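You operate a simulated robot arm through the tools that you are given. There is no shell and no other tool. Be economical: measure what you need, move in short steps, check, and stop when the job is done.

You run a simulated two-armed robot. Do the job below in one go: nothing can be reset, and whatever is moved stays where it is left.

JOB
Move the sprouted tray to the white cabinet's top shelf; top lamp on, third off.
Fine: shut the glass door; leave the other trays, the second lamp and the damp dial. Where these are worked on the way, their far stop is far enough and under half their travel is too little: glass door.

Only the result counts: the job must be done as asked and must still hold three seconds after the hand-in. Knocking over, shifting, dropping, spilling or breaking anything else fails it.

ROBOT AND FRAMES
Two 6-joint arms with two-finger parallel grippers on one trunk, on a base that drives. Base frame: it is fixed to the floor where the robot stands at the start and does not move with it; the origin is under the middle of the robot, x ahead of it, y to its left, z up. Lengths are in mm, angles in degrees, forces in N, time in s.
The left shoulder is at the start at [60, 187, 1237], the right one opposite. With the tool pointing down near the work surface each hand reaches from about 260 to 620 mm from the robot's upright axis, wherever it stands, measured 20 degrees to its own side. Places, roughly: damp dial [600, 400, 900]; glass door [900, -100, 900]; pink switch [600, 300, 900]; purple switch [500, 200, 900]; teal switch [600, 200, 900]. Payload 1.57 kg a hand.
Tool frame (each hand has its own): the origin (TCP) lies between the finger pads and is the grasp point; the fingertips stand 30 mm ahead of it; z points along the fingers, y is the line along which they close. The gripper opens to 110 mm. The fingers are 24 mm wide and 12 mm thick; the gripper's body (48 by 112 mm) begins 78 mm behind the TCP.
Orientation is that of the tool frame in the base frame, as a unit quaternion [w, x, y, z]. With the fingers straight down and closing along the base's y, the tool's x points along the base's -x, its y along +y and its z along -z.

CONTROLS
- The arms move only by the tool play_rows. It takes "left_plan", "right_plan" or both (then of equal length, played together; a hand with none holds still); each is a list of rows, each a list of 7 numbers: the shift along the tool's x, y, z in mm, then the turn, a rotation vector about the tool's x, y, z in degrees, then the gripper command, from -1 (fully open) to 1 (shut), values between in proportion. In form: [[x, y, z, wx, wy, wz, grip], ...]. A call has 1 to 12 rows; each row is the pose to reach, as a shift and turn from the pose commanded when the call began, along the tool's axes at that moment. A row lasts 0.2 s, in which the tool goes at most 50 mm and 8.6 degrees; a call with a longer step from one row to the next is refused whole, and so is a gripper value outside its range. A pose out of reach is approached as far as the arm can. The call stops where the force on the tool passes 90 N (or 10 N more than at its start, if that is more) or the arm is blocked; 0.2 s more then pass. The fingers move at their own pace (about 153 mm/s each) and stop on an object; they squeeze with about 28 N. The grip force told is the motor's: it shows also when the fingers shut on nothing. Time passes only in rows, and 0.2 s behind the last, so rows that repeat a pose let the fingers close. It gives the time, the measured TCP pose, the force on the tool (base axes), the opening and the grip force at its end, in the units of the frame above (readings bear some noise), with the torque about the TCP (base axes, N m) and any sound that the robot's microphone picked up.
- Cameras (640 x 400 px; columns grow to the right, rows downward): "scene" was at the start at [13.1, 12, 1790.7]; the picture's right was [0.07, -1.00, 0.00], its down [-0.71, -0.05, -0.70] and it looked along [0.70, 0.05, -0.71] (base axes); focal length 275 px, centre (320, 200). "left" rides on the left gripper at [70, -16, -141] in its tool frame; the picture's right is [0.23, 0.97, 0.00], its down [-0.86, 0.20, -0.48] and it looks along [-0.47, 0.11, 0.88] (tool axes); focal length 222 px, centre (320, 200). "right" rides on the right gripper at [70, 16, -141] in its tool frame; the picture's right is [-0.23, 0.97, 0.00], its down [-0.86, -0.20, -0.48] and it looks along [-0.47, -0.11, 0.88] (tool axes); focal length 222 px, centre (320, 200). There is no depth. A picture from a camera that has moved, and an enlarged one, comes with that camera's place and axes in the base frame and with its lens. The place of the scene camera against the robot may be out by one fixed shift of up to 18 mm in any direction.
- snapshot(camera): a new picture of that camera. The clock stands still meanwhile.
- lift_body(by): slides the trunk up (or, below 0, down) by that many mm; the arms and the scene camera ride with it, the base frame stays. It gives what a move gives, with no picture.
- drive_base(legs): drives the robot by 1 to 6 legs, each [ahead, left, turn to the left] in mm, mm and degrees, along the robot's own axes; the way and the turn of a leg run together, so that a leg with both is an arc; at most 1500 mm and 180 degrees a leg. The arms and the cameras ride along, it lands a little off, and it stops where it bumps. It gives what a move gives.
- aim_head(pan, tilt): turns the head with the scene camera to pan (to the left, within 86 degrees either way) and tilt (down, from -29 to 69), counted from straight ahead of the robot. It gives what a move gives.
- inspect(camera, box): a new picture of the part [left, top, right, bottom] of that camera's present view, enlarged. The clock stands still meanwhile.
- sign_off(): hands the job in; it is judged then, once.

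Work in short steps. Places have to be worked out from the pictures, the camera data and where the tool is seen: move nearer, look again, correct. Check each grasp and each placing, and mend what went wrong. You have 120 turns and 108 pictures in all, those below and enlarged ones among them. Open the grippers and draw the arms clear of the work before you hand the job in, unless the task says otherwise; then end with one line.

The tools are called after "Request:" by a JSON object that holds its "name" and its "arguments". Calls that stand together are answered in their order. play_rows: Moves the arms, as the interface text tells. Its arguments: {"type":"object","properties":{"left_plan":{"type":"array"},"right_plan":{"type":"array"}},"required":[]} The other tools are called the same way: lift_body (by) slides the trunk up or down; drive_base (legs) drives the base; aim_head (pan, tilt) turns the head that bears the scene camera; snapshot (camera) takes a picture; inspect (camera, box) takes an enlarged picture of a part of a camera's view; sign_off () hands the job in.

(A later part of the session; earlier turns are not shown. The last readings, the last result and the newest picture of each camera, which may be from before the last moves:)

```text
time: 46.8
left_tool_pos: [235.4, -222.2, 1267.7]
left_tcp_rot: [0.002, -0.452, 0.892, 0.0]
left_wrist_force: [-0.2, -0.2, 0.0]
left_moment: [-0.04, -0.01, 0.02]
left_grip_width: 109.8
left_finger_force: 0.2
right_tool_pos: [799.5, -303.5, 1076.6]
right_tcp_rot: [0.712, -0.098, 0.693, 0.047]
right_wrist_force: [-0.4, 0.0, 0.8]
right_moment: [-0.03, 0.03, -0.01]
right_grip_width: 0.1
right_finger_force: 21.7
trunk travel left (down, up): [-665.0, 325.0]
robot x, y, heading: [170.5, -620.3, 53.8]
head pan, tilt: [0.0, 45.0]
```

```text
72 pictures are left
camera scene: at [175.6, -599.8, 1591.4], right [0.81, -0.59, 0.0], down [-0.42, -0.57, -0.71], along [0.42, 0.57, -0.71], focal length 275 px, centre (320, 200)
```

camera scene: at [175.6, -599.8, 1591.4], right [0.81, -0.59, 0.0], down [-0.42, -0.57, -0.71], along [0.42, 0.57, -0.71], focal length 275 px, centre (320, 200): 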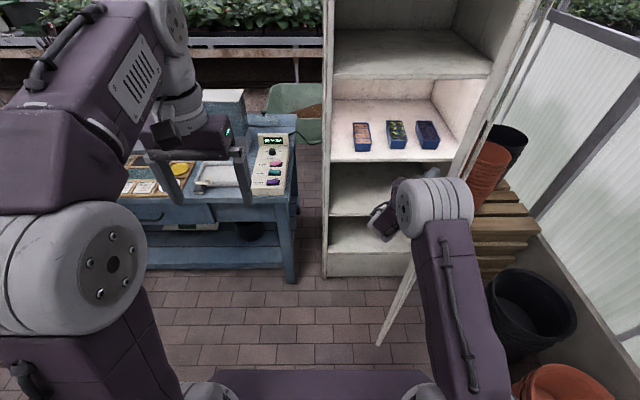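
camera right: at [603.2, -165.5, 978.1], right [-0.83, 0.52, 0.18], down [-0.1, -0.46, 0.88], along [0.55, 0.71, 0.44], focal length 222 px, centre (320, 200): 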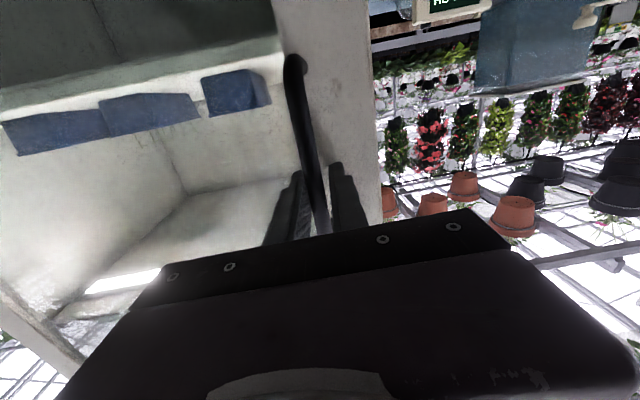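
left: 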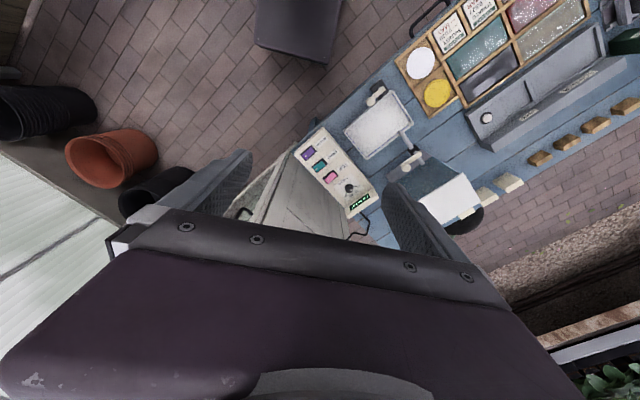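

The door swung wider (now about 60°). I keep pushing right.

Request:
{"name": "play_rows", "arguments": {"right_plan": [[0, -25, 20, 2, 0, 0, 1], [0, -50, 40, 4, 0, 0, 1], [0, -75, 60, 6, 0, 0, 1], [0, -100, 75, 8, 0, 0, 1], [0, -125, 85, 10, 0, 0, 1], [0, -125, 85, 10, 0, 0, 1]]}}

Request:
{"name": "snapshot", "arguments": {"camera": "scene"}}

```text
time: 48.2
left_tool_pos: [233.4, -222.3, 1267.9]
left_tcp_rot: [0.001, -0.454, 0.891, 0.001]
left_wrist_force: [0.4, -0.1, -0.8]
left_moment: [-0.02, -0.04, 0.0]
left_grip_width: 110.3
left_finger_force: 0.1
right_tool_pos: [907.2, -405.7, 1091.2]
right_tcp_rot: [0.719, -0.037, 0.694, -0.014]
right_wrist_force: [-0.4, -0.1, -0.5]
right_moment: [-0.02, -0.05, 0.0]
right_grip_width: 0.0
right_finger_force: 21.1
trunk travel left (down, up): [-665.0, 325.0]
robot x, y, heading: [172.3, -625.7, 53.6]
head pan, tilt: [0.0, 45.0]
```

```text
71 pictures are left
camera scene: at [174.6, -599.3, 1591.4], right [0.81, -0.59, 0.0], down [-0.42, -0.57, -0.71], along [0.42, 0.57, -0.71], focal length 275 px, centre (320, 200)
```

scene: 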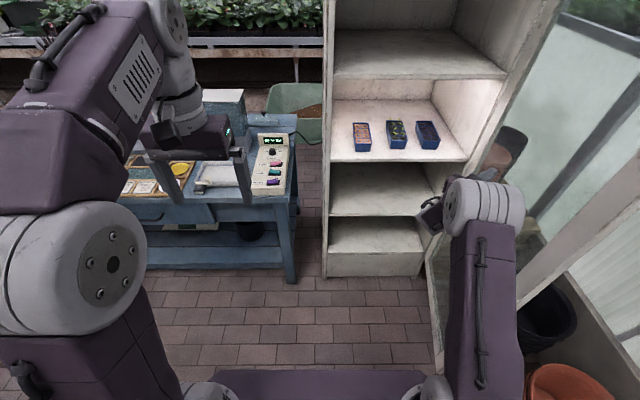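

The door is about 80° open. One more push to the right.

Request:
{"name": "play_rows", "arguments": {"right_plan": [[0, -30, 10, 2, 0, 0, 1], [0, -60, 15, 4, 0, 0, 1], [0, -90, 20, 6, 0, 0, 1], [0, -120, 20, 8, 0, 0, 1], [0, -120, 20, 8, 0, 0, 1]]}}

Request:
{"name": "snapshot", "arguments": {"camera": "scene"}}

```text
time: 49.4
left_tool_pos: [233.3, -222.0, 1268.2]
left_tcp_rot: [0.0, -0.453, 0.891, 0.0]
left_wrist_force: [-0.3, 0.8, 0.3]
left_moment: [-0.02, -0.02, 0.01]
left_grip_width: 110.0
left_finger_force: 0.1
right_tool_pos: [931.8, -523.0, 1097.8]
right_tcp_rot: [0.72, 0.013, 0.691, -0.063]
right_wrist_force: [0.1, 0.5, 1.1]
right_moment: [-0.01, 0.04, -0.01]
right_grip_width: 0.1
right_finger_force: 21.2
trunk travel left (down, up): [-665.0, 325.0]
robot x, y, heading: [166.3, -622.4, 53.7]
head pan, tilt: [0.0, 45.0]
```

```text
70 pictures are left
camera scene: at [175.0, -598.6, 1591.4], right [0.81, -0.59, 0.0], down [-0.42, -0.57, -0.71], along [0.42, 0.57, -0.71], focal length 275 px, centre (320, 200)
```

scene: 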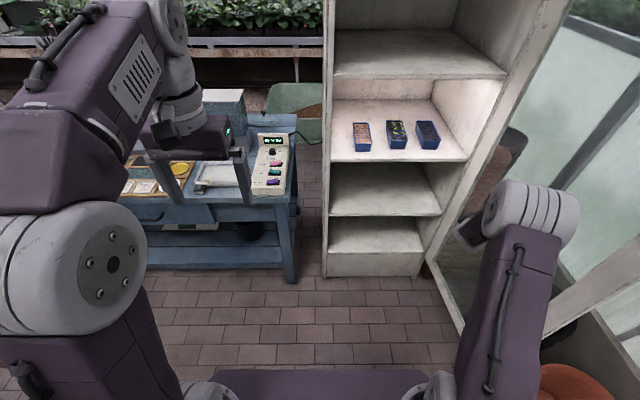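

The door is wide open. I enlarge the cabinet for lamp states and tray details.

Request:
{"name": "inspect", "arguments": {"camera": "scene", "box": [310, 0, 510, 180]}}

Request:
{"name": "inspect", "arguments": {"camera": "scene", "box": [310, 110, 510, 290]}}

```text
2.22 times, centred on (410, 90) of scene
camera zoom: at [175.0, -598.6, 1591.4], right [0.81, -0.59, 0.0], down [-0.42, -0.57, -0.71], along [0.42, 0.57, -0.71], focal length 612 px, centre (120, 444)
```

zoom: 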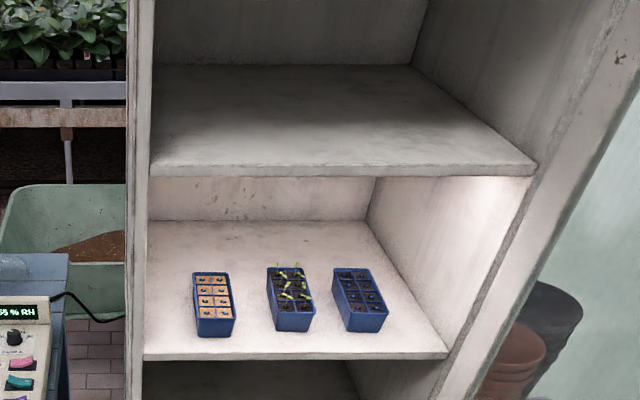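

```text
2.22 times, centred on (410, 200) of scene
camera zoom: at [175.0, -598.6, 1591.4], right [0.81, -0.59, 0.0], down [-0.42, -0.57, -0.71], along [0.42, 0.57, -0.71], focal length 612 px, centre (120, 200)
```

zoom: 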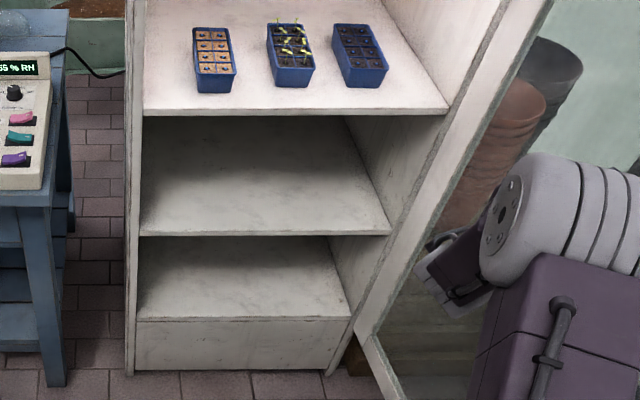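

The second lamp shines; display and shelves are clear. Triangulated, the second shelf surface is at z ≈ 948, the top one at ≈ 1272, and the middle tray's front is at about base (976, -40). I bring the right hand back in front of me, pointing ahead again.

Request:
{"name": "play_rows", "arguments": {"right_plan": [[0, 13, -38, -6, 0, 0, 1], [0, 26, -77, -12, 0, 0, 1], [0, 39, -115, -18, 0, 0, 0.5], [0, 52, -154, -24, 0, 0, 0], [0, 65, -192, -30, 0, 0, -0.5], [0, 78, -231, -36, 0, 0, -0.7], [0, 91, -269, -42, 0, 0, -0.7], [0, 104, -308, -48, 0, 0, -0.7], [0, 117, -346, -54, 0, 0, -0.7], [0, 130, -380, -60, 0, 0, -0.7], [0, 130, -380, -60, 0, 0, -0.7]]}}

Request:
{"name": "snapshot", "arguments": {"camera": "scene"}}

```text
time: 51.8
left_tool_pos: [234.0, -222.9, 1268.4]
left_tcp_rot: [0.001, -0.452, 0.892, 0.001]
left_wrist_force: [0.3, -0.2, -0.2]
left_moment: [0.01, 0.02, 0.03]
left_grip_width: 109.9
left_finger_force: 0.0
right_tool_pos: [581.2, -285.0, 1099.1]
right_tcp_rot: [0.633, -0.364, 0.628, 0.27]
right_wrist_force: [-0.5, -0.1, -1.1]
right_moment: [0.0, -0.03, 0.0]
right_grip_width: 93.6
right_finger_force: 0.0
right hand out of reach, approached as far as the arm can: row 4, 5, 6, 7, 8, 9, 10, 11
trunk travel left (down, up): [-665.0, 325.0]
robot x, y, heading: [167.6, -622.8, 53.8]
head pan, tilt: [0.0, 45.0]
```

```text
67 pictures are left
camera scene: at [176.0, -600.1, 1591.4], right [0.81, -0.59, 0.0], down [-0.42, -0.57, -0.71], along [0.42, 0.57, -0.71], focal length 275 px, centre (320, 200)
```

scene: 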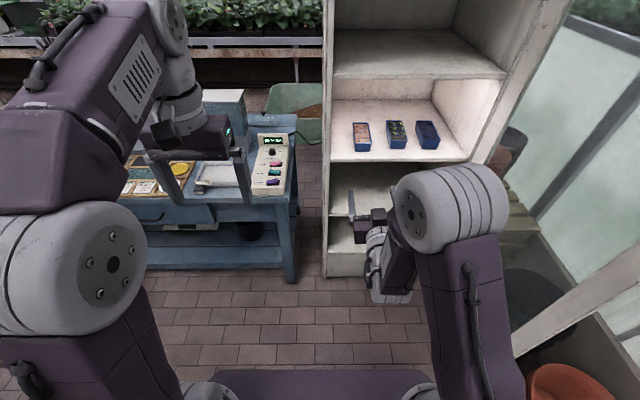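

The hand is nearly level with a slight roll. I remove the roll and pitch it 27° down, and lower the trunk 90.

Request:
{"name": "play_rows", "arguments": {"right_plan": [[0, 0, 0, 0, 7, 1.8, -0.7], [0, 0, 0, 0, 14, 3.6, -0.7], [0, 0, 0, 0, 21, 5.4, -0.7], [0, 0, 0, 0, 27, 7, -0.7], [0, 0, 0, 0, 27, 7, -0.7]]}}

Request:
{"name": "lift_body", "arguments": {"by": -90}}

Request:
{"name": "drive_base", "arguments": {"legs": [[0, -190, 1.5], [130, 0, 0]]}}

Request:
{"name": "snapshot", "arguments": {"camera": "scene"}}

Request:
{"name": "snapshot", "arguments": {"camera": "right"}}

```text
time: 53.0
left_tool_pos: [234.3, -222.1, 1268.8]
left_tcp_rot: [0.0, -0.452, 0.892, 0.0]
left_wrist_force: [0.0, -0.6, 0.0]
left_moment: [-0.01, 0.0, 0.03]
left_grip_width: 110.1
left_finger_force: 0.0
right_tool_pos: [581.1, -287.8, 1098.5]
right_tcp_rot: [0.452, -0.377, 0.779, 0.215]
right_wrist_force: [0.0, -0.2, -0.1]
right_moment: [0.01, 0.01, 0.03]
right_grip_width: 93.7
right_finger_force: 0.1
trunk travel left (down, up): [-665.0, 325.0]
robot x, y, heading: [170.3, -624.8, 53.7]
head pan, tilt: [0.0, 45.0]
```

```text
time: 54.2
left_tool_pos: [235.3, -222.0, 1178.1]
left_tcp_rot: [0.0, -0.452, 0.892, 0.0]
left_wrist_force: [0.6, -0.9, -0.4]
left_moment: [0.01, 0.0, 0.01]
left_grip_width: 110.0
left_finger_force: 0.1
right_tool_pos: [581.5, -287.1, 1007.5]
right_tcp_rot: [0.452, -0.378, 0.779, 0.215]
right_wrist_force: [0.1, 0.5, 0.3]
right_moment: [0.0, 0.0, 0.03]
right_grip_width: 93.3
right_finger_force: 0.0
trunk travel left (down, up): [-575.0, 415.0]
robot x, y, heading: [165.4, -622.4, 53.9]
head pan, tilt: [0.0, 45.0]
```

```text
time: 56.7
left_tool_pos: [452.8, -227.2, 1178.8]
left_tcp_rot: [0.001, -0.465, 0.885, 0.001]
left_wrist_force: [0.3, 0.2, 0.3]
left_moment: [-0.01, -0.01, -0.01]
left_grip_width: 110.1
left_finger_force: 0.0
right_tool_pos: [801.2, -281.2, 1007.8]
right_tcp_rot: [0.449, -0.389, 0.773, 0.221]
right_wrist_force: [0.1, -0.1, -0.4]
right_moment: [0.0, 0.01, -0.01]
right_grip_width: 93.5
right_finger_force: 0.0
trunk travel left (down, up): [-575.0, 415.0]
robot x, y, heading: [400.5, -628.5, 55.6]
head pan, tilt: [0.0, 45.0]
```

```text
66 pictures are left
camera scene: at [404.5, -605.5, 1501.4], right [0.82, -0.57, 0.0], down [-0.4, -0.58, -0.71], along [0.4, 0.58, -0.71], focal length 275 px, centre (320, 200)
```

scene: 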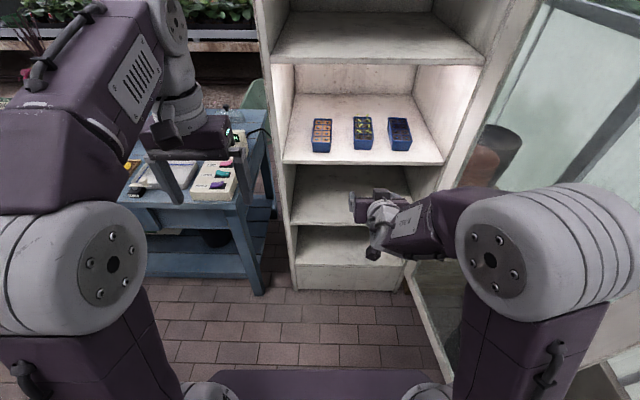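

```text
65 pictures are left
camera right: at [694.0, -398.2, 1017.7], right [-0.71, 0.68, 0.19], down [0.16, -0.11, 0.98], along [0.68, 0.73, -0.03], focal length 222 px, centre (320, 200)
```

right: 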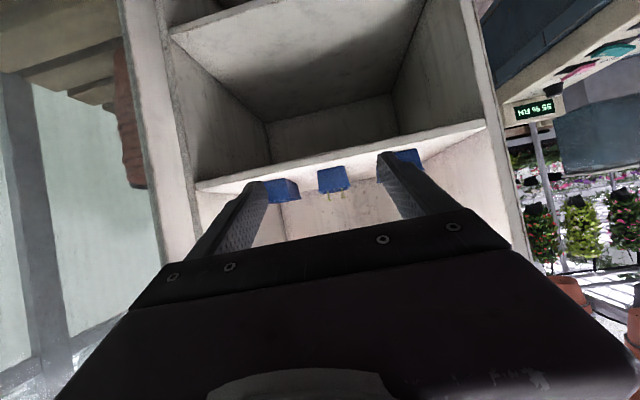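

The hand is lined up at the middle tray, 30° down. I drive 220 ahead and look again.

Request:
{"name": "drive_base", "arguments": {"legs": [[220, 0, 0]]}}

Request:
{"name": "snapshot", "arguments": {"camera": "scene"}}

Request:
{"name": "snapshot", "arguments": {"camera": "right"}}

```text
time: 58.4
left_tool_pos: [572.7, -49.0, 1178.7]
left_tcp_rot: [0.0, -0.467, 0.884, 0.001]
left_wrist_force: [-0.3, 0.2, 0.5]
left_moment: [0.02, 0.05, 0.0]
left_grip_width: 110.1
left_finger_force: 0.1
right_tool_pos: [922.8, -103.5, 1006.9]
right_tcp_rot: [0.448, -0.389, 0.774, 0.221]
right_wrist_force: [-0.5, 0.0, -0.5]
right_moment: [-0.02, 0.02, 0.02]
right_grip_width: 93.6
right_finger_force: 0.0
trunk travel left (down, up): [-575.0, 415.0]
robot x, y, heading: [524.8, -453.0, 55.6]
head pan, tilt: [0.0, 45.0]
```

```text
64 pictures are left
camera scene: at [526.2, -428.5, 1501.4], right [0.83, -0.56, 0.0], down [-0.4, -0.58, -0.71], along [0.4, 0.58, -0.71], focal length 275 px, centre (320, 200)
```

scene: 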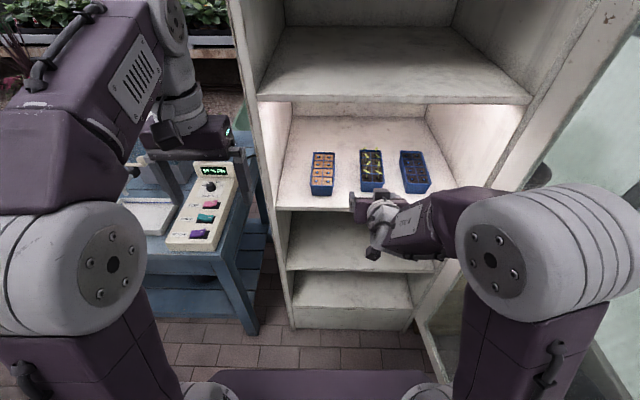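

```text
63 pictures are left
camera right: at [815.2, -220.8, 1017.5], right [-0.71, 0.67, 0.19], down [0.16, -0.11, 0.98], along [0.68, 0.73, -0.03], focal length 222 px, centre (320, 200)
```

right: 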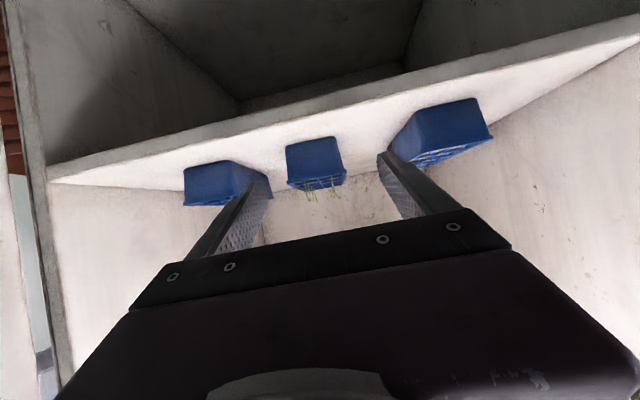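

Hand-camera rays agree: shelf z ≈ 947, tray front ≈ 782 ahead (start frame), centre left ≈ -65, width ≈ 62. The gap to the right tray is narrow (25–35 mm), so I check it enlarged.

Request:
{"name": "inspect", "arguments": {"camera": "scene", "box": [290, 130, 450, 240]}}

Request:
{"name": "inspect", "arguments": {"camera": "right", "box": [160, 80, 500, 280]}}

```text
3.64 times, centred on (370, 185) of scene
camera zoom: at [526.2, -428.5, 1501.4], right [0.83, -0.56, 0.0], down [-0.4, -0.58, -0.71], along [0.4, 0.58, -0.71], focal length 1001 px, centre (138, 254)
```

zoom: 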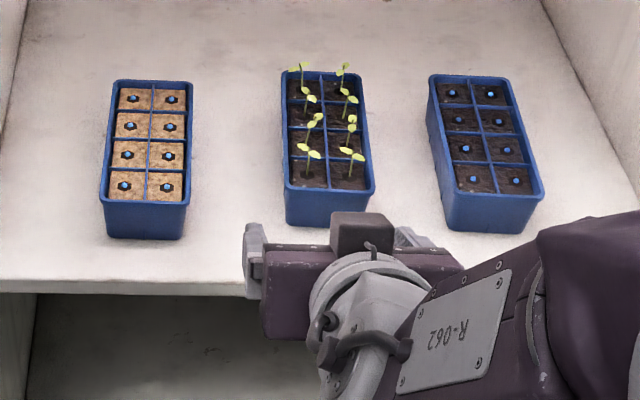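

```text
1.88 times, centred on (330, 180) of right
camera zoom: at [815.2, -220.8, 1017.5], right [-0.71, 0.67, 0.19], down [0.16, -0.11, 0.98], along [0.68, 0.73, -0.03], focal length 418 px, centre (301, 238)
```

zoom: 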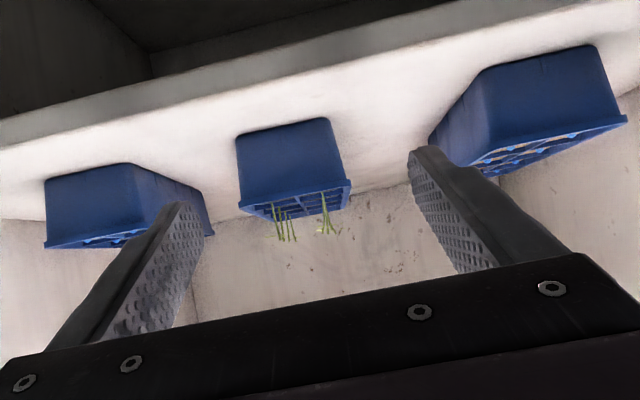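

The gap is really about 50 mm; the tray is turned about 4° clockwise. I shift 9 right, yaw 2°, and advance 90 mm to start straddling the tray.

Request:
{"name": "play_rows", "arguments": {"right_plan": [[0, -9, 0, 2, 0, 0, -0.6], [-15, -9, 26, 2, 0, 0, -0.6], [-30, -9, 52, 2, 0, 0, -0.6], [-45, -9, 78, 2, 0, 0, -0.6], [-45, -9, 78, 2, 0, 0, -0.6]]}}

Request:
{"name": "snapshot", "arguments": {"camera": "right"}}

Request:
{"name": "inspect", "arguments": {"camera": "scene", "box": [290, 130, 450, 240]}}

```text
time: 59.5
left_tool_pos: [572.6, -50.1, 1178.6]
left_tcp_rot: [0.001, -0.466, 0.885, 0.001]
left_wrist_force: [0.1, -0.1, 0.3]
left_moment: [0.02, 0.0, -0.01]
left_grip_width: 110.1
left_finger_force: 0.1
right_tool_pos: [982.8, -37.5, 1006.7]
right_tcp_rot: [0.456, -0.381, 0.777, 0.207]
right_wrist_force: [-0.9, -0.6, 0.2]
right_moment: [0.0, -0.02, 0.0]
right_grip_width: 88.0
right_finger_force: 0.2
trunk travel left (down, up): [-575.0, 415.0]
robot x, y, heading: [519.0, -451.7, 55.5]
head pan, tilt: [0.0, 45.0]
```

```text
60 pictures are left
camera right: at [872.5, -151.0, 1016.1], right [-0.69, 0.7, 0.17], down [0.14, -0.1, 0.98], along [0.7, 0.71, -0.03], focal length 222 px, centre (320, 200)
```

right: 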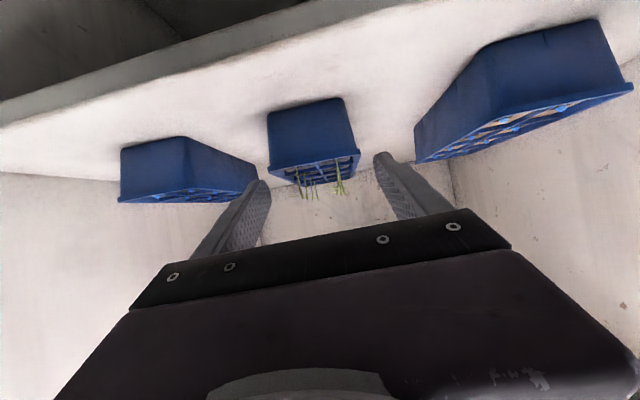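

```text
3.64 times, centred on (370, 185) of scene
camera zoom: at [525.7, -429.1, 1501.4], right [0.83, -0.56, 0.0], down [-0.4, -0.58, -0.71], along [0.4, 0.58, -0.71], focal length 1001 px, centre (138, 254)
```

zoom: 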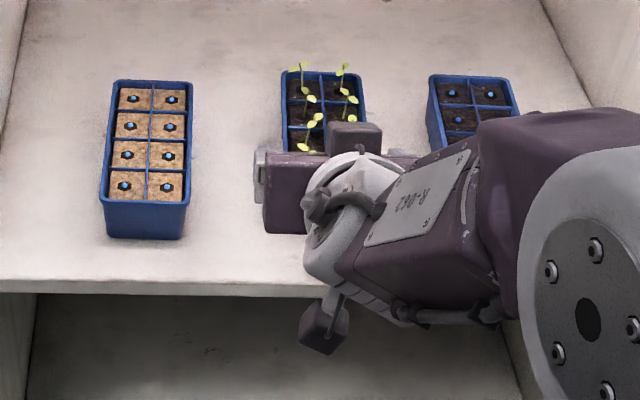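

The fingers begin to straddle the tray, 4 mm off-centre. I correct, advance 45, go 20 down, then close.

Request:
{"name": "play_rows", "arguments": {"right_plan": [[0, -4, 0, 0, 0, 0, -0.6], [-11, -4, 20, 0, 0, 0, -0.6], [-22, -4, 39, 0, 0, 0, -0.6], [-13, -4, 44, 0, 0, 0, -0.6], [-5, -4, 49, 0, 0, 0, -0.6], [-5, -4, 49, 0, 0, 0, -0.6]]}}

Request:
{"name": "snapshot", "arguments": {"camera": "right"}}

Request:
{"name": "inspect", "arguments": {"camera": "scene", "box": [290, 130, 450, 240]}}

```text
time: 61.0
left_tool_pos: [572.9, -50.0, 1178.5]
left_tcp_rot: [0.0, -0.467, 0.885, 0.001]
left_wrist_force: [-0.1, -0.1, -0.6]
left_moment: [-0.03, -0.01, -0.02]
left_grip_width: 109.9
left_finger_force: 0.1
right_tool_pos: [1015.2, -6.0, 989.0]
right_tcp_rot: [0.455, -0.382, 0.777, 0.208]
right_wrist_force: [0.5, 0.1, 0.3]
right_moment: [0.01, 0.04, 0.02]
right_grip_width: 88.0
right_finger_force: 0.1
trunk travel left (down, up): [-575.0, 415.0]
robot x, y, heading: [519.0, -446.9, 55.3]
head pan, tilt: [0.0, 45.0]
```

```text
58 pictures are left
camera right: at [904.4, -118.7, 997.9], right [-0.69, 0.7, 0.17], down [0.14, -0.1, 0.98], along [0.7, 0.71, -0.03], focal length 222 px, centre (320, 200)
```

right: 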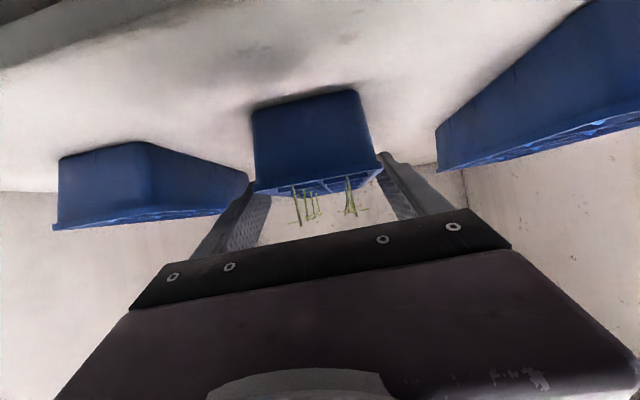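

```text
3.64 times, centred on (370, 185) of scene
camera zoom: at [525.9, -428.9, 1501.4], right [0.83, -0.56, 0.0], down [-0.4, -0.58, -0.71], along [0.4, 0.58, -0.71], focal length 1001 px, centre (138, 254)
```

zoom: 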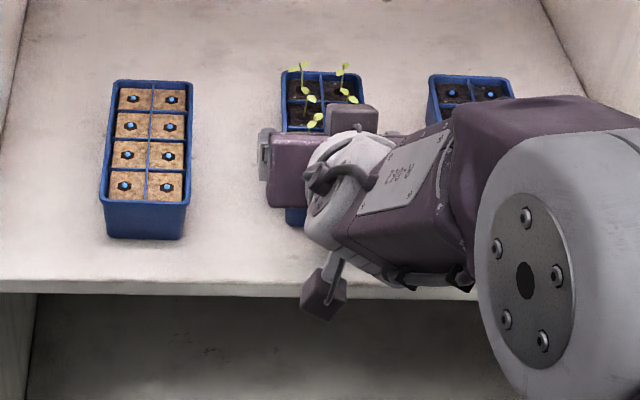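

The tray sits between the fingers with the pads about 35 mm past its front rim. I close.

Request:
{"name": "play_rows", "arguments": {"right_plan": [[0, -2, 0, 0, 0, 0, -0.4], [0, -2, 0, 0, 0, 0, 0.2], [0, -2, 0, 0, 0, 0, 0.2], [0, -2, 0, 0, 0, 0, 1], [0, -2, 0, 0, 0, 0, 1]]}}

Request:
{"name": "lift_body", "arguments": {"by": 15}}

Request:
{"name": "snapshot", "arguments": {"camera": "right"}}

Request:
{"name": "inspect", "arguments": {"camera": "scene", "box": [290, 130, 450, 240]}}

```text
time: 62.1
left_tool_pos: [572.7, -49.8, 1178.8]
left_tcp_rot: [0.001, -0.466, 0.885, 0.0]
left_wrist_force: [0.3, -0.4, -0.2]
left_moment: [-0.01, 0.01, 0.03]
left_grip_width: 110.1
left_finger_force: 0.2
right_tool_pos: [1016.8, -6.7, 988.2]
right_tcp_rot: [0.456, -0.381, 0.777, 0.208]
right_wrist_force: [-0.7, -0.1, 1.0]
right_moment: [0.14, 0.12, 0.04]
right_grip_width: 69.9
right_finger_force: 27.8
trunk travel left (down, up): [-575.0, 415.0]
robot x, y, heading: [519.0, -451.5, 55.4]
head pan, tilt: [0.0, 45.0]
```

```text
time: 62.8
left_tool_pos: [571.9, -49.8, 1193.6]
left_tcp_rot: [0.001, -0.467, 0.884, 0.0]
left_wrist_force: [0.0, 0.4, 0.8]
left_moment: [0.01, 0.02, 0.0]
left_grip_width: 110.0
left_finger_force: 0.0
right_tool_pos: [1016.4, -7.4, 1004.5]
right_tcp_rot: [0.456, -0.382, 0.777, 0.208]
right_wrist_force: [0.1, -0.4, -0.5]
right_moment: [-0.02, -0.03, 0.01]
right_grip_width: 71.5
right_finger_force: 0.1
trunk travel left (down, up): [-590.0, 400.0]
robot x, y, heading: [519.5, -452.1, 55.6]
head pan, tilt: [0.0, 45.0]
```

```text
56 pictures are left
camera right: at [905.7, -119.7, 1012.7], right [-0.69, 0.7, 0.17], down [0.14, -0.1, 0.98], along [0.7, 0.71, -0.03], focal length 222 px, centre (320, 200)
```

right: 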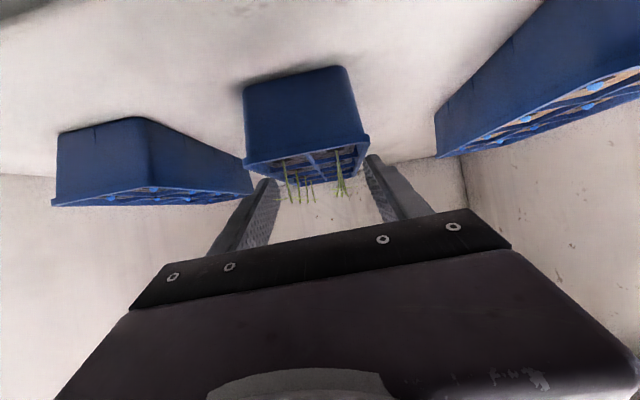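

```text
3.64 times, centred on (370, 185) of scene
camera zoom: at [525.9, -428.8, 1516.5], right [0.83, -0.56, 0.0], down [-0.4, -0.58, -0.71], along [0.4, 0.58, -0.71], focal length 1001 px, centre (138, 254)
```

zoom: 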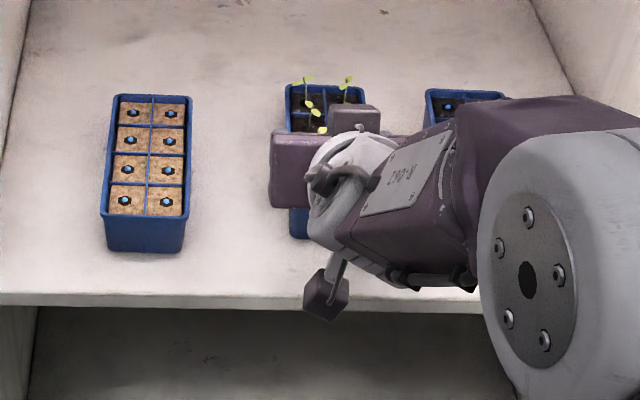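

The fingers slid off the rim: the tray tapers beneath a rim, and the 30° pitch makes the finger bear on the rim. I open, back out 60 mm, and flatten the pitch to about 10° so the fingers pass beneath the rim.

Request:
{"name": "play_rows", "arguments": {"right_plan": [[0, 0, 0, 0, 0, 0, -0.6], [0, 0, 0, 0, 0, 0, -0.6], [15, 0, -26, 0, 0, 0, -0.6], [30, 0, -52, 0, 0, 0, -0.6], [40, 0, -69, 0, -7, 0, -0.6], [40, 0, -69, 0, -14, 0, -0.6], [40, 0, -69, 0, -20, 0, -0.6], [40, 0, -69, 0, -20, 0, -0.6]]}}

Request:
{"name": "lift_body", "arguments": {"by": -32}}

Request:
{"name": "snapshot", "arguments": {"camera": "right"}}

Request:
{"name": "inspect", "arguments": {"camera": "scene", "box": [290, 120, 450, 230]}}

```text
time: 64.6
left_tool_pos: [572.4, -50.4, 1194.0]
left_tcp_rot: [0.0, -0.466, 0.885, 0.001]
left_wrist_force: [0.6, -0.1, -0.1]
left_moment: [0.05, 0.03, -0.01]
left_grip_width: 110.1
left_finger_force: 0.1
right_tool_pos: [963.3, -60.9, 1011.2]
right_tcp_rot: [0.585, -0.342, 0.686, 0.265]
right_wrist_force: [0.0, -0.3, -0.5]
right_moment: [0.0, -0.02, 0.0]
right_grip_width: 87.9
right_finger_force: 0.0
right hand out of reach, approached as far as the arm can: row 7, 8
trunk travel left (down, up): [-590.0, 400.0]
robot x, y, heading: [524.8, -454.5, 55.3]
head pan, tilt: [0.0, 45.0]
```

```text
time: 65.3
left_tool_pos: [572.6, -49.1, 1161.1]
left_tcp_rot: [0.001, -0.467, 0.884, 0.0]
left_wrist_force: [0.2, -0.6, 0.2]
left_moment: [-0.01, -0.02, -0.04]
left_grip_width: 110.2
left_finger_force: 0.0
right_tool_pos: [964.7, -61.3, 979.8]
right_tcp_rot: [0.585, -0.342, 0.686, 0.265]
right_wrist_force: [-0.5, -0.2, 0.2]
right_moment: [-0.01, 0.02, 0.03]
right_grip_width: 88.1
right_finger_force: 0.1
trunk travel left (down, up): [-558.0, 432.0]
robot x, y, heading: [524.6, -454.2, 55.5]
head pan, tilt: [0.0, 45.0]
```

```text
54 pictures are left
camera right: at [857.1, -169.7, 934.6], right [-0.74, 0.65, 0.19], down [-0.07, -0.35, 0.93], along [0.67, 0.68, 0.31], focal length 222 px, centre (320, 200)
```

right: 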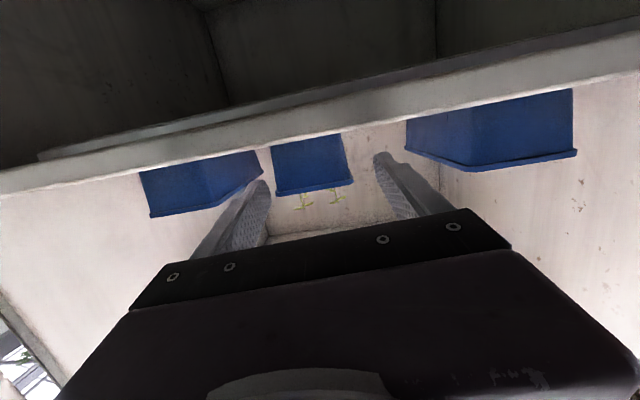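

```text
3.64 times, centred on (370, 175) of scene
camera zoom: at [525.9, -428.9, 1484.4], right [0.83, -0.56, 0.0], down [-0.4, -0.58, -0.71], along [0.4, 0.58, -0.71], focal length 1001 px, centre (138, 291)
```

zoom: 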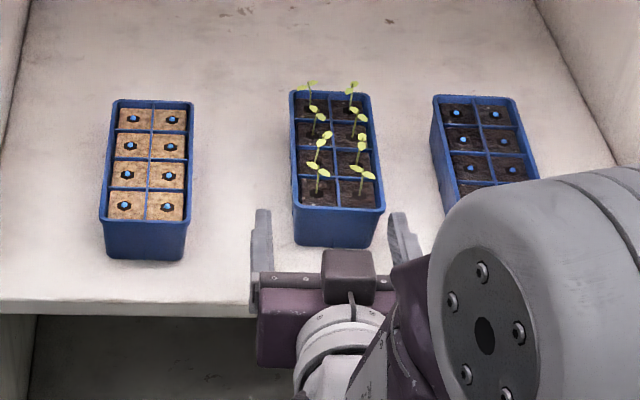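

Pitch is now 10° and the fingers lie lower. I shift 6 right, advance 60 and lower 8, then look before closing.

Request:
{"name": "play_rows", "arguments": {"right_plan": [[3, -6, 0, 0, 0, 0, -0.6], [1, -6, 20, 0, 0, 0, -0.6], [-1, -6, 40, 0, 0, 0, -0.6], [-2.5, -6, 60, 0, 0, 0, -0.6], [-2.5, -6, 60, 0, 0, 0, -0.6]]}}

Request:
{"name": "snapshot", "arguments": {"camera": "right"}}

Request:
{"name": "inspect", "arguments": {"camera": "scene", "box": [290, 120, 450, 230]}}

```text
time: 66.5
left_tool_pos: [571.6, -50.0, 1161.7]
left_tcp_rot: [0.001, -0.466, 0.885, 0.0]
left_wrist_force: [-0.1, -0.4, -0.1]
left_moment: [0.01, 0.01, 0.0]
left_grip_width: 110.0
left_finger_force: 0.1
right_tool_pos: [1005.4, -17.6, 971.6]
right_tcp_rot: [0.585, -0.342, 0.686, 0.266]
right_wrist_force: [-0.2, 0.5, 0.5]
right_moment: [0.01, -0.02, 0.03]
right_grip_width: 87.8
right_finger_force: 0.0
trunk travel left (down, up): [-558.0, 432.0]
robot x, y, heading: [520.2, -454.3, 55.8]
head pan, tilt: [0.0, 45.0]
```

```text
52 pictures are left
camera right: at [899.6, -127.1, 926.8], right [-0.74, 0.65, 0.19], down [-0.07, -0.35, 0.93], along [0.67, 0.68, 0.31], focal length 222 px, centre (320, 200)
```

right: 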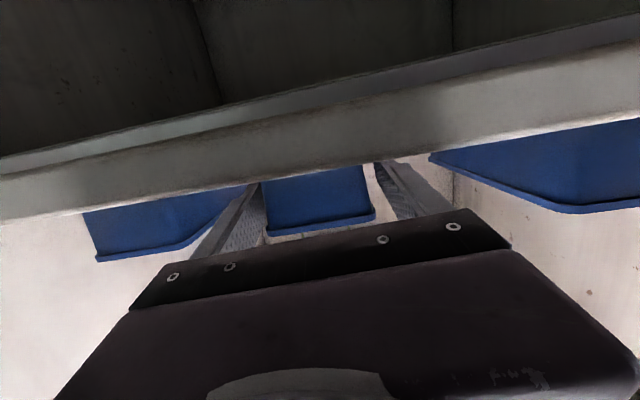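

```text
3.64 times, centred on (370, 175) of scene
camera zoom: at [525.8, -429.0, 1484.4], right [0.83, -0.56, 0.0], down [-0.4, -0.58, -0.71], along [0.4, 0.58, -0.71], focal length 1001 px, centre (138, 291)
```

zoom: 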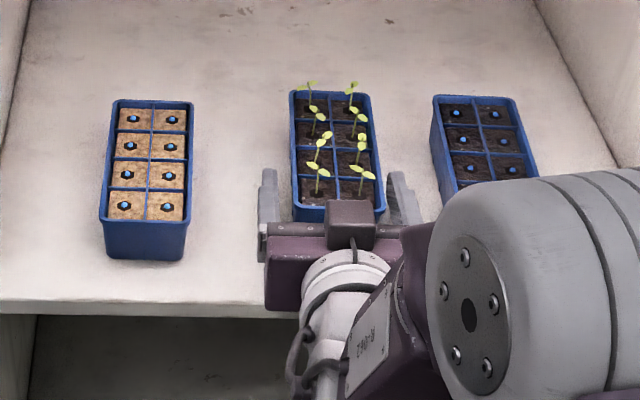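

The fingers are alongside beneath the rim. I nudge 3 right, close, and lift the trunk 10 to test.

Request:
{"name": "play_rows", "arguments": {"right_plan": [[0, -3, 0, 0, 0, 0, -0.4], [0, -3, 0, 0, 0, 0, 0.2], [0, -3, 0, 0, 0, 0, 1], [0, -3, 0, 0, 0, 0, 1], [0, -3, 0, 0, 0, 0, 1]]}}

Request:
{"name": "lift_body", "arguments": {"by": 12}}

Request:
{"name": "snapshot", "arguments": {"camera": "right"}}

Request:
{"name": "inspect", "arguments": {"camera": "scene", "box": [290, 120, 450, 230]}}

```text
time: 67.8
left_tool_pos: [573.0, -50.1, 1161.4]
left_tcp_rot: [0.001, -0.466, 0.885, 0.0]
left_wrist_force: [0.8, 0.3, -0.8]
left_moment: [-0.03, 0.0, 0.0]
left_grip_width: 110.0
left_finger_force: 0.0
right_tool_pos: [1008.2, -19.9, 971.8]
right_tcp_rot: [0.586, -0.34, 0.687, 0.264]
right_wrist_force: [0.3, 1.6, 1.2]
right_moment: [0.13, 0.13, 0.05]
right_grip_width: 70.3
right_finger_force: 27.8
trunk travel left (down, up): [-558.0, 432.0]
robot x, y, heading: [524.3, -451.7, 55.4]
head pan, tilt: [0.0, 45.0]
```

```text
time: 68.3
left_tool_pos: [572.8, -49.1, 1173.7]
left_tcp_rot: [0.002, -0.466, 0.885, 0.0]
left_wrist_force: [0.5, 0.0, -1.0]
left_moment: [-0.03, 0.01, 0.0]
left_grip_width: 109.7
left_finger_force: 0.1
right_tool_pos: [1008.5, -20.4, 982.3]
right_tcp_rot: [0.585, -0.341, 0.687, 0.263]
right_wrist_force: [-1.3, -0.6, -1.9]
right_moment: [-0.07, 0.04, -0.02]
right_grip_width: 69.8
right_finger_force: 28.3
trunk travel left (down, up): [-570.0, 420.0]
robot x, y, heading: [521.2, -454.2, 55.5]
head pan, tilt: [0.0, 45.0]
```

```text
50 pictures are left
camera right: at [901.3, -128.7, 938.3], right [-0.74, 0.65, 0.19], down [-0.07, -0.35, 0.93], along [0.67, 0.67, 0.31], focal length 222 px, centre (320, 200)
```

right: 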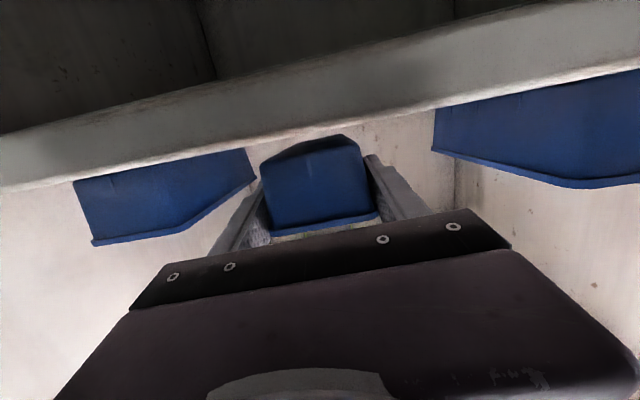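

```text
3.64 times, centred on (370, 175) of scene
camera zoom: at [526.3, -428.4, 1496.4], right [0.83, -0.56, 0.0], down [-0.4, -0.58, -0.71], along [0.4, 0.58, -0.71], focal length 1001 px, centre (138, 291)
```

zoom: 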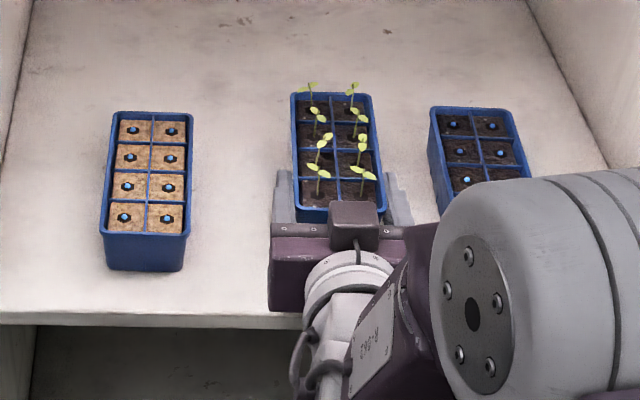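

The tray comes up (about 2 N of load, grip 28 N). I lift 20 more and check it again.

Request:
{"name": "lift_body", "arguments": {"by": 25}}

Request:
{"name": "snapshot", "arguments": {"camera": "right"}}

```text
time: 69.1
left_tool_pos: [571.5, -49.1, 1197.5]
left_tcp_rot: [0.0, -0.467, 0.884, 0.0]
left_wrist_force: [-0.5, 0.0, -0.6]
left_moment: [-0.01, 0.01, -0.01]
left_grip_width: 109.9
left_finger_force: 0.1
right_tool_pos: [1008.3, -19.5, 1007.7]
right_tcp_rot: [0.585, -0.34, 0.687, 0.263]
right_wrist_force: [0.1, 0.5, -1.9]
right_moment: [-0.08, 0.05, -0.02]
right_grip_width: 69.8
right_finger_force: 28.0
trunk travel left (down, up): [-595.0, 395.0]
robot x, y, heading: [520.2, -454.8, 55.5]
head pan, tilt: [0.0, 45.0]
```

```text
48 pictures are left
camera right: at [901.5, -128.3, 963.3], right [-0.74, 0.65, 0.19], down [-0.07, -0.35, 0.93], along [0.67, 0.67, 0.31], focal length 222 px, centre (320, 200)
```

right: 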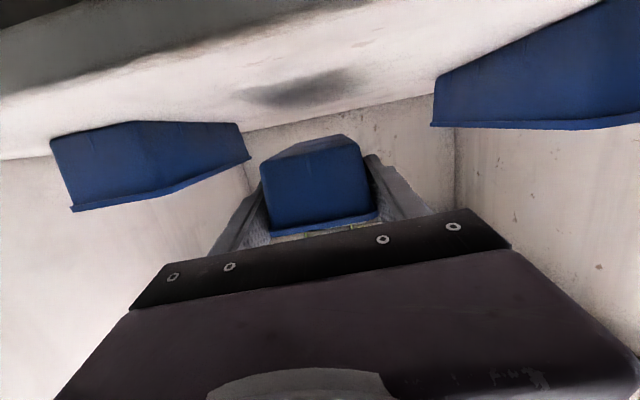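

The tray hangs level and clear. I back out 240 mm, raise the trunk 340, and look at the top shelf.

Request:
{"name": "drive_base", "arguments": {"legs": [[-240, 0, 0]]}}

Request:
{"name": "lift_body", "arguments": {"by": 340}}

Request:
{"name": "aim_head", "arguments": {"pan": -10, "tilt": 35}}

Request:
{"name": "snapshot", "arguments": {"camera": "scene"}}

Request:
{"name": "snapshot", "arguments": {"camera": "right"}}

```text
time: 70.8
left_tool_pos: [440.7, -243.3, 1198.3]
left_tcp_rot: [0.0, -0.466, 0.885, 0.0]
left_wrist_force: [0.0, -0.1, -1.0]
left_moment: [-0.01, -0.02, 0.03]
left_grip_width: 110.0
left_finger_force: 0.1
right_tool_pos: [875.4, -213.3, 1006.3]
right_tcp_rot: [0.585, -0.341, 0.687, 0.264]
right_wrist_force: [-0.1, 0.1, -2.3]
right_moment: [-0.06, 0.08, -0.01]
right_grip_width: 69.9
right_finger_force: 27.7
trunk travel left (down, up): [-595.0, 395.0]
robot x, y, heading: [391.1, -648.5, 55.7]
head pan, tilt: [0.0, 45.0]
```

```text
time: 74.1
left_tool_pos: [440.0, -242.8, 1538.6]
left_tcp_rot: [0.001, -0.466, 0.885, 0.0]
left_wrist_force: [-0.3, 0.0, 0.4]
left_moment: [-0.03, -0.01, 0.0]
left_grip_width: 110.0
left_finger_force: 0.1
right_tool_pos: [875.7, -212.5, 1347.7]
right_tcp_rot: [0.584, -0.342, 0.687, 0.264]
right_wrist_force: [0.2, 0.3, -2.3]
right_moment: [-0.1, 0.05, 0.01]
right_grip_width: 69.9
right_finger_force: 27.8
trunk travel left (down, up): [-935.0, 55.0]
robot x, y, heading: [387.1, -645.1, 55.6]
head pan, tilt: [0.0, 45.0]
```

```text
time: 74.9
left_tool_pos: [441.3, -243.8, 1538.8]
left_tcp_rot: [0.001, -0.466, 0.885, 0.001]
left_wrist_force: [-0.4, -0.1, 0.2]
left_moment: [0.01, 0.0, -0.01]
left_grip_width: 110.0
left_finger_force: 0.0
right_tool_pos: [876.0, -212.4, 1347.2]
right_tcp_rot: [0.584, -0.342, 0.687, 0.264]
right_wrist_force: [0.3, 0.2, -2.1]
right_moment: [-0.07, 0.08, 0.0]
right_grip_width: 69.7
right_finger_force: 27.7
trunk travel left (down, up): [-935.0, 55.0]
robot x, y, heading: [391.2, -648.2, 55.7]
head pan, tilt: [-10.0, 35.0]
```

```text
47 pictures are left
camera scene: at [409.8, -626.1, 1876.1], right [0.72, -0.7, 0.0], down [-0.4, -0.41, -0.82], along [0.57, 0.59, -0.57], focal length 275 px, centre (320, 200)
```

scene: 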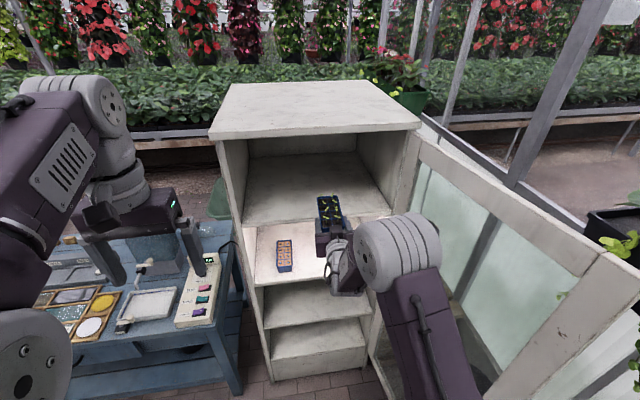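

```text
46 pictures are left
camera right: at [768.9, -321.9, 1303.4], right [-0.74, 0.65, 0.19], down [-0.07, -0.35, 0.93], along [0.67, 0.68, 0.31], focal length 222 px, centre (320, 200)
```

right: 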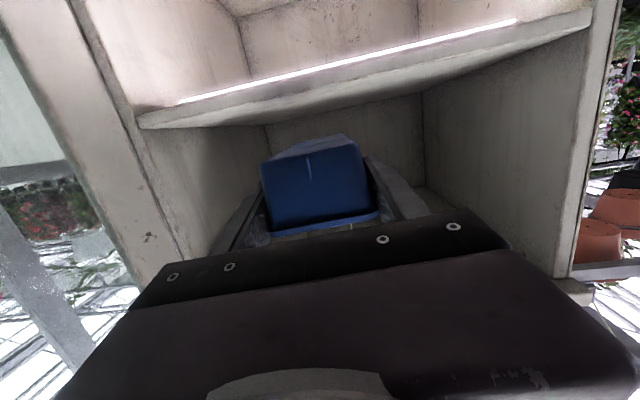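

The lamp strip under the top shelf is lit (second compartment). The shelf surface is at z ≈ 1277 and the tray's bottom is at ≈ 1322, so I drive in 240.

Request:
{"name": "drive_base", "arguments": {"legs": [[240, 0, 0]]}}

Request:
{"name": "snapshot", "arguments": {"camera": "scene"}}

Request:
{"name": "snapshot", "arguments": {"camera": "right"}}

```text
time: 76.6
left_tool_pos: [569.5, -51.4, 1539.6]
left_tcp_rot: [0.002, -0.467, 0.884, 0.001]
left_wrist_force: [-0.7, 0.1, 0.4]
left_moment: [-0.01, -0.03, -0.02]
left_grip_width: 110.0
left_finger_force: 0.1
right_tool_pos: [1003.6, -21.4, 1351.2]
right_tcp_rot: [0.586, -0.34, 0.686, 0.265]
right_wrist_force: [-0.3, -0.4, -1.3]
right_moment: [-0.12, 0.06, -0.03]
right_grip_width: 69.9
right_finger_force: 27.9
trunk travel left (down, up): [-935.0, 55.0]
robot x, y, heading: [520.3, -449.7, 55.9]
head pan, tilt: [-10.0, 35.0]
```

```text
45 pictures are left
camera scene: at [538.8, -436.9, 1876.3], right [0.72, -0.7, 0.0], down [-0.4, -0.41, -0.82], along [0.57, 0.59, -0.57], focal length 275 px, centre (320, 200)
```

scene: 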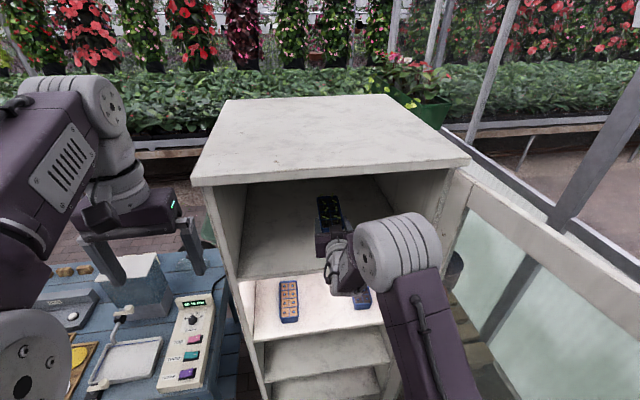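

```text
44 pictures are left
camera right: at [898.7, -130.4, 1305.3], right [-0.74, 0.65, 0.19], down [-0.07, -0.36, 0.93], along [0.67, 0.68, 0.31], focal length 222 px, centre (320, 200)
```

right: 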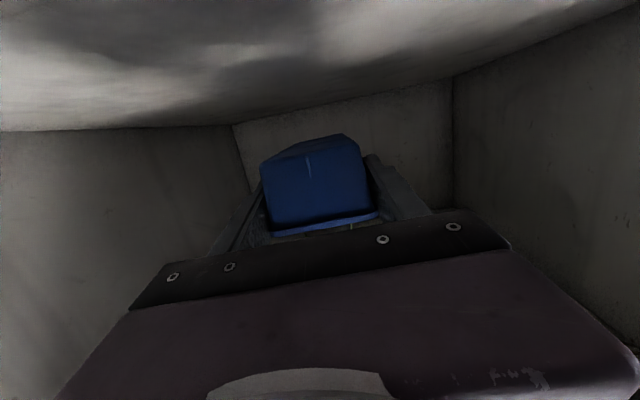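

Inside the top compartment. I lower the trunk 38, then in small steps watching the vertical force.

Request:
{"name": "lift_body", "arguments": {"by": -36}}

Request:
{"name": "snapshot", "arguments": {"camera": "right"}}

Request:
{"name": "lift_body", "arguments": {"by": -5}}

```text
time: 77.4
left_tool_pos: [572.2, -48.8, 1501.8]
left_tcp_rot: [0.0, -0.467, 0.884, 0.0]
left_wrist_force: [0.3, 0.0, -0.6]
left_moment: [-0.02, 0.01, -0.01]
left_grip_width: 110.0
left_finger_force: 0.1
right_tool_pos: [1007.4, -17.6, 1311.7]
right_tcp_rot: [0.584, -0.342, 0.687, 0.264]
right_wrist_force: [0.2, 0.4, -2.7]
right_moment: [-0.07, 0.06, 0.0]
right_grip_width: 70.0
right_finger_force: 28.0
trunk travel left (down, up): [-899.0, 91.0]
robot x, y, heading: [521.4, -449.2, 55.8]
head pan, tilt: [-10.0, 35.0]
```

```text
43 pictures are left
camera right: at [901.5, -126.2, 1267.2], right [-0.74, 0.65, 0.19], down [-0.07, -0.35, 0.93], along [0.67, 0.68, 0.31], focal length 222 px, centre (320, 200)
```

right: 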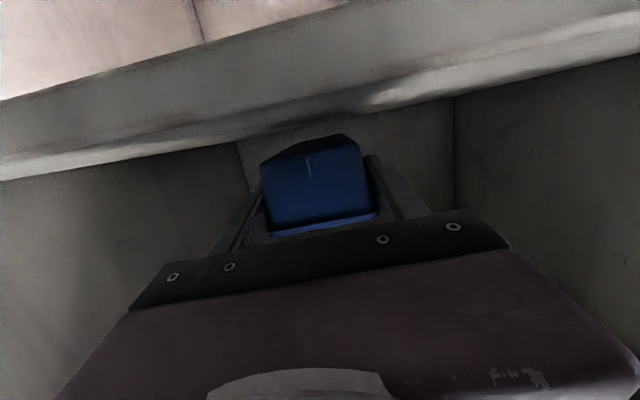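

```text
time: 78.0
left_tool_pos: [572.3, -48.5, 1498.2]
left_tcp_rot: [0.001, -0.467, 0.884, 0.0]
left_wrist_force: [0.0, -0.2, 0.4]
left_moment: [-0.01, 0.01, -0.01]
left_grip_width: 109.8
left_finger_force: 0.1
right_tool_pos: [1007.4, -17.0, 1307.8]
right_tcp_rot: [0.585, -0.341, 0.687, 0.264]
right_wrist_force: [-0.3, 0.5, -1.9]
right_moment: [-0.08, 0.05, 0.04]
right_grip_width: 69.8
right_finger_force: 27.9
trunk travel left (down, up): [-894.0, 96.0]
robot x, y, heading: [525.7, -449.2, 55.7]
head pan, tilt: [-10.0, 35.0]
```

No contact yet at TCP z 1308. I continue in small steps.

Request:
{"name": "lift_body", "arguments": {"by": -5}}

Request:
{"name": "lift_body", "arguments": {"by": -4}}

Request:
{"name": "snapshot", "arguments": {"camera": "right"}}

```text
time: 78.5
left_tool_pos: [572.1, -49.1, 1492.3]
left_tcp_rot: [0.001, -0.467, 0.884, 0.0]
left_wrist_force: [-0.5, 0.0, 0.0]
left_moment: [0.03, 0.0, 0.02]
left_grip_width: 109.9
left_finger_force: 0.1
right_tool_pos: [1008.1, -17.4, 1301.7]
right_tcp_rot: [0.585, -0.342, 0.687, 0.264]
right_wrist_force: [0.6, 1.4, -1.8]
right_moment: [-0.08, 0.07, 0.0]
right_grip_width: 69.8
right_finger_force: 27.7
trunk travel left (down, up): [-889.0, 101.0]
robot x, y, heading: [517.7, -451.0, 55.7]
head pan, tilt: [-10.0, 35.0]
```

```text
time: 79.0
left_tool_pos: [573.1, -49.2, 1488.3]
left_tcp_rot: [0.001, -0.467, 0.884, 0.0]
left_wrist_force: [0.1, -0.6, 0.7]
left_moment: [-0.03, 0.0, -0.01]
left_grip_width: 110.0
left_finger_force: 0.1
right_tool_pos: [1008.7, -17.1, 1297.6]
right_tcp_rot: [0.584, -0.342, 0.686, 0.265]
right_wrist_force: [-1.0, 0.7, -2.1]
right_moment: [-0.06, 0.07, -0.01]
right_grip_width: 69.8
right_finger_force: 28.4
trunk travel left (down, up): [-885.0, 105.0]
robot x, y, heading: [521.6, -450.4, 55.5]
head pan, tilt: [-10.0, 35.0]
```

```text
42 pictures are left
camera right: at [901.4, -126.4, 1253.3], right [-0.74, 0.65, 0.19], down [-0.07, -0.35, 0.93], along [0.67, 0.68, 0.31], focal length 222 px, centre (320, 200)
```

right: 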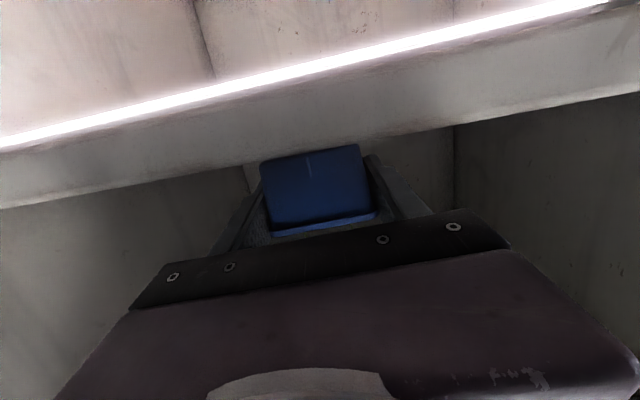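

Comparing with the grasp picture, the tray is about 6 mm above the shelf. I lower 3 and 3.

Request:
{"name": "lift_body", "arguments": {"by": -3}}

Request:
{"name": "lift_body", "arguments": {"by": -3}}

Request:
{"name": "snapshot", "arguments": {"camera": "right"}}

```text
time: 79.5
left_tool_pos: [572.1, -48.3, 1485.5]
left_tcp_rot: [0.001, -0.468, 0.884, 0.001]
left_wrist_force: [1.1, 0.0, -0.5]
left_moment: [0.01, 0.03, 0.02]
left_grip_width: 110.2
left_finger_force: 0.1
right_tool_pos: [1008.6, -18.0, 1294.0]
right_tcp_rot: [0.585, -0.342, 0.687, 0.265]
right_wrist_force: [0.2, -0.7, -1.3]
right_moment: [-0.09, 0.13, -0.01]
right_grip_width: 69.7
right_finger_force: 28.1
trunk travel left (down, up): [-882.0, 108.0]
robot x, y, heading: [521.5, -452.7, 55.7]
head pan, tilt: [-10.0, 35.0]
```

```text
time: 80.1
left_tool_pos: [571.7, -48.6, 1482.6]
left_tcp_rot: [0.001, -0.467, 0.884, 0.001]
left_wrist_force: [0.1, -0.4, 0.8]
left_moment: [0.0, 0.0, 0.01]
left_grip_width: 109.8
left_finger_force: 0.1
right_tool_pos: [1008.0, -16.7, 1292.7]
right_tcp_rot: [0.585, -0.341, 0.686, 0.266]
right_wrist_force: [1.0, -0.2, 2.2]
right_moment: [-0.04, 0.25, -0.01]
right_grip_width: 69.9
right_finger_force: 28.0
trunk travel left (down, up): [-879.0, 111.0]
robot x, y, heading: [523.1, -454.3, 55.7]
head pan, tilt: [-10.0, 35.0]
```

```text
41 pictures are left
camera right: at [901.2, -126.6, 1248.1], right [-0.74, 0.65, 0.19], down [-0.07, -0.35, 0.93], along [0.67, 0.68, 0.31], focal length 222 px, centre (320, 200)
```

right: 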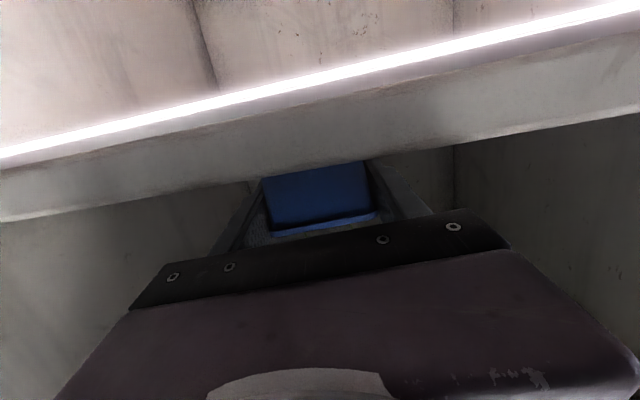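

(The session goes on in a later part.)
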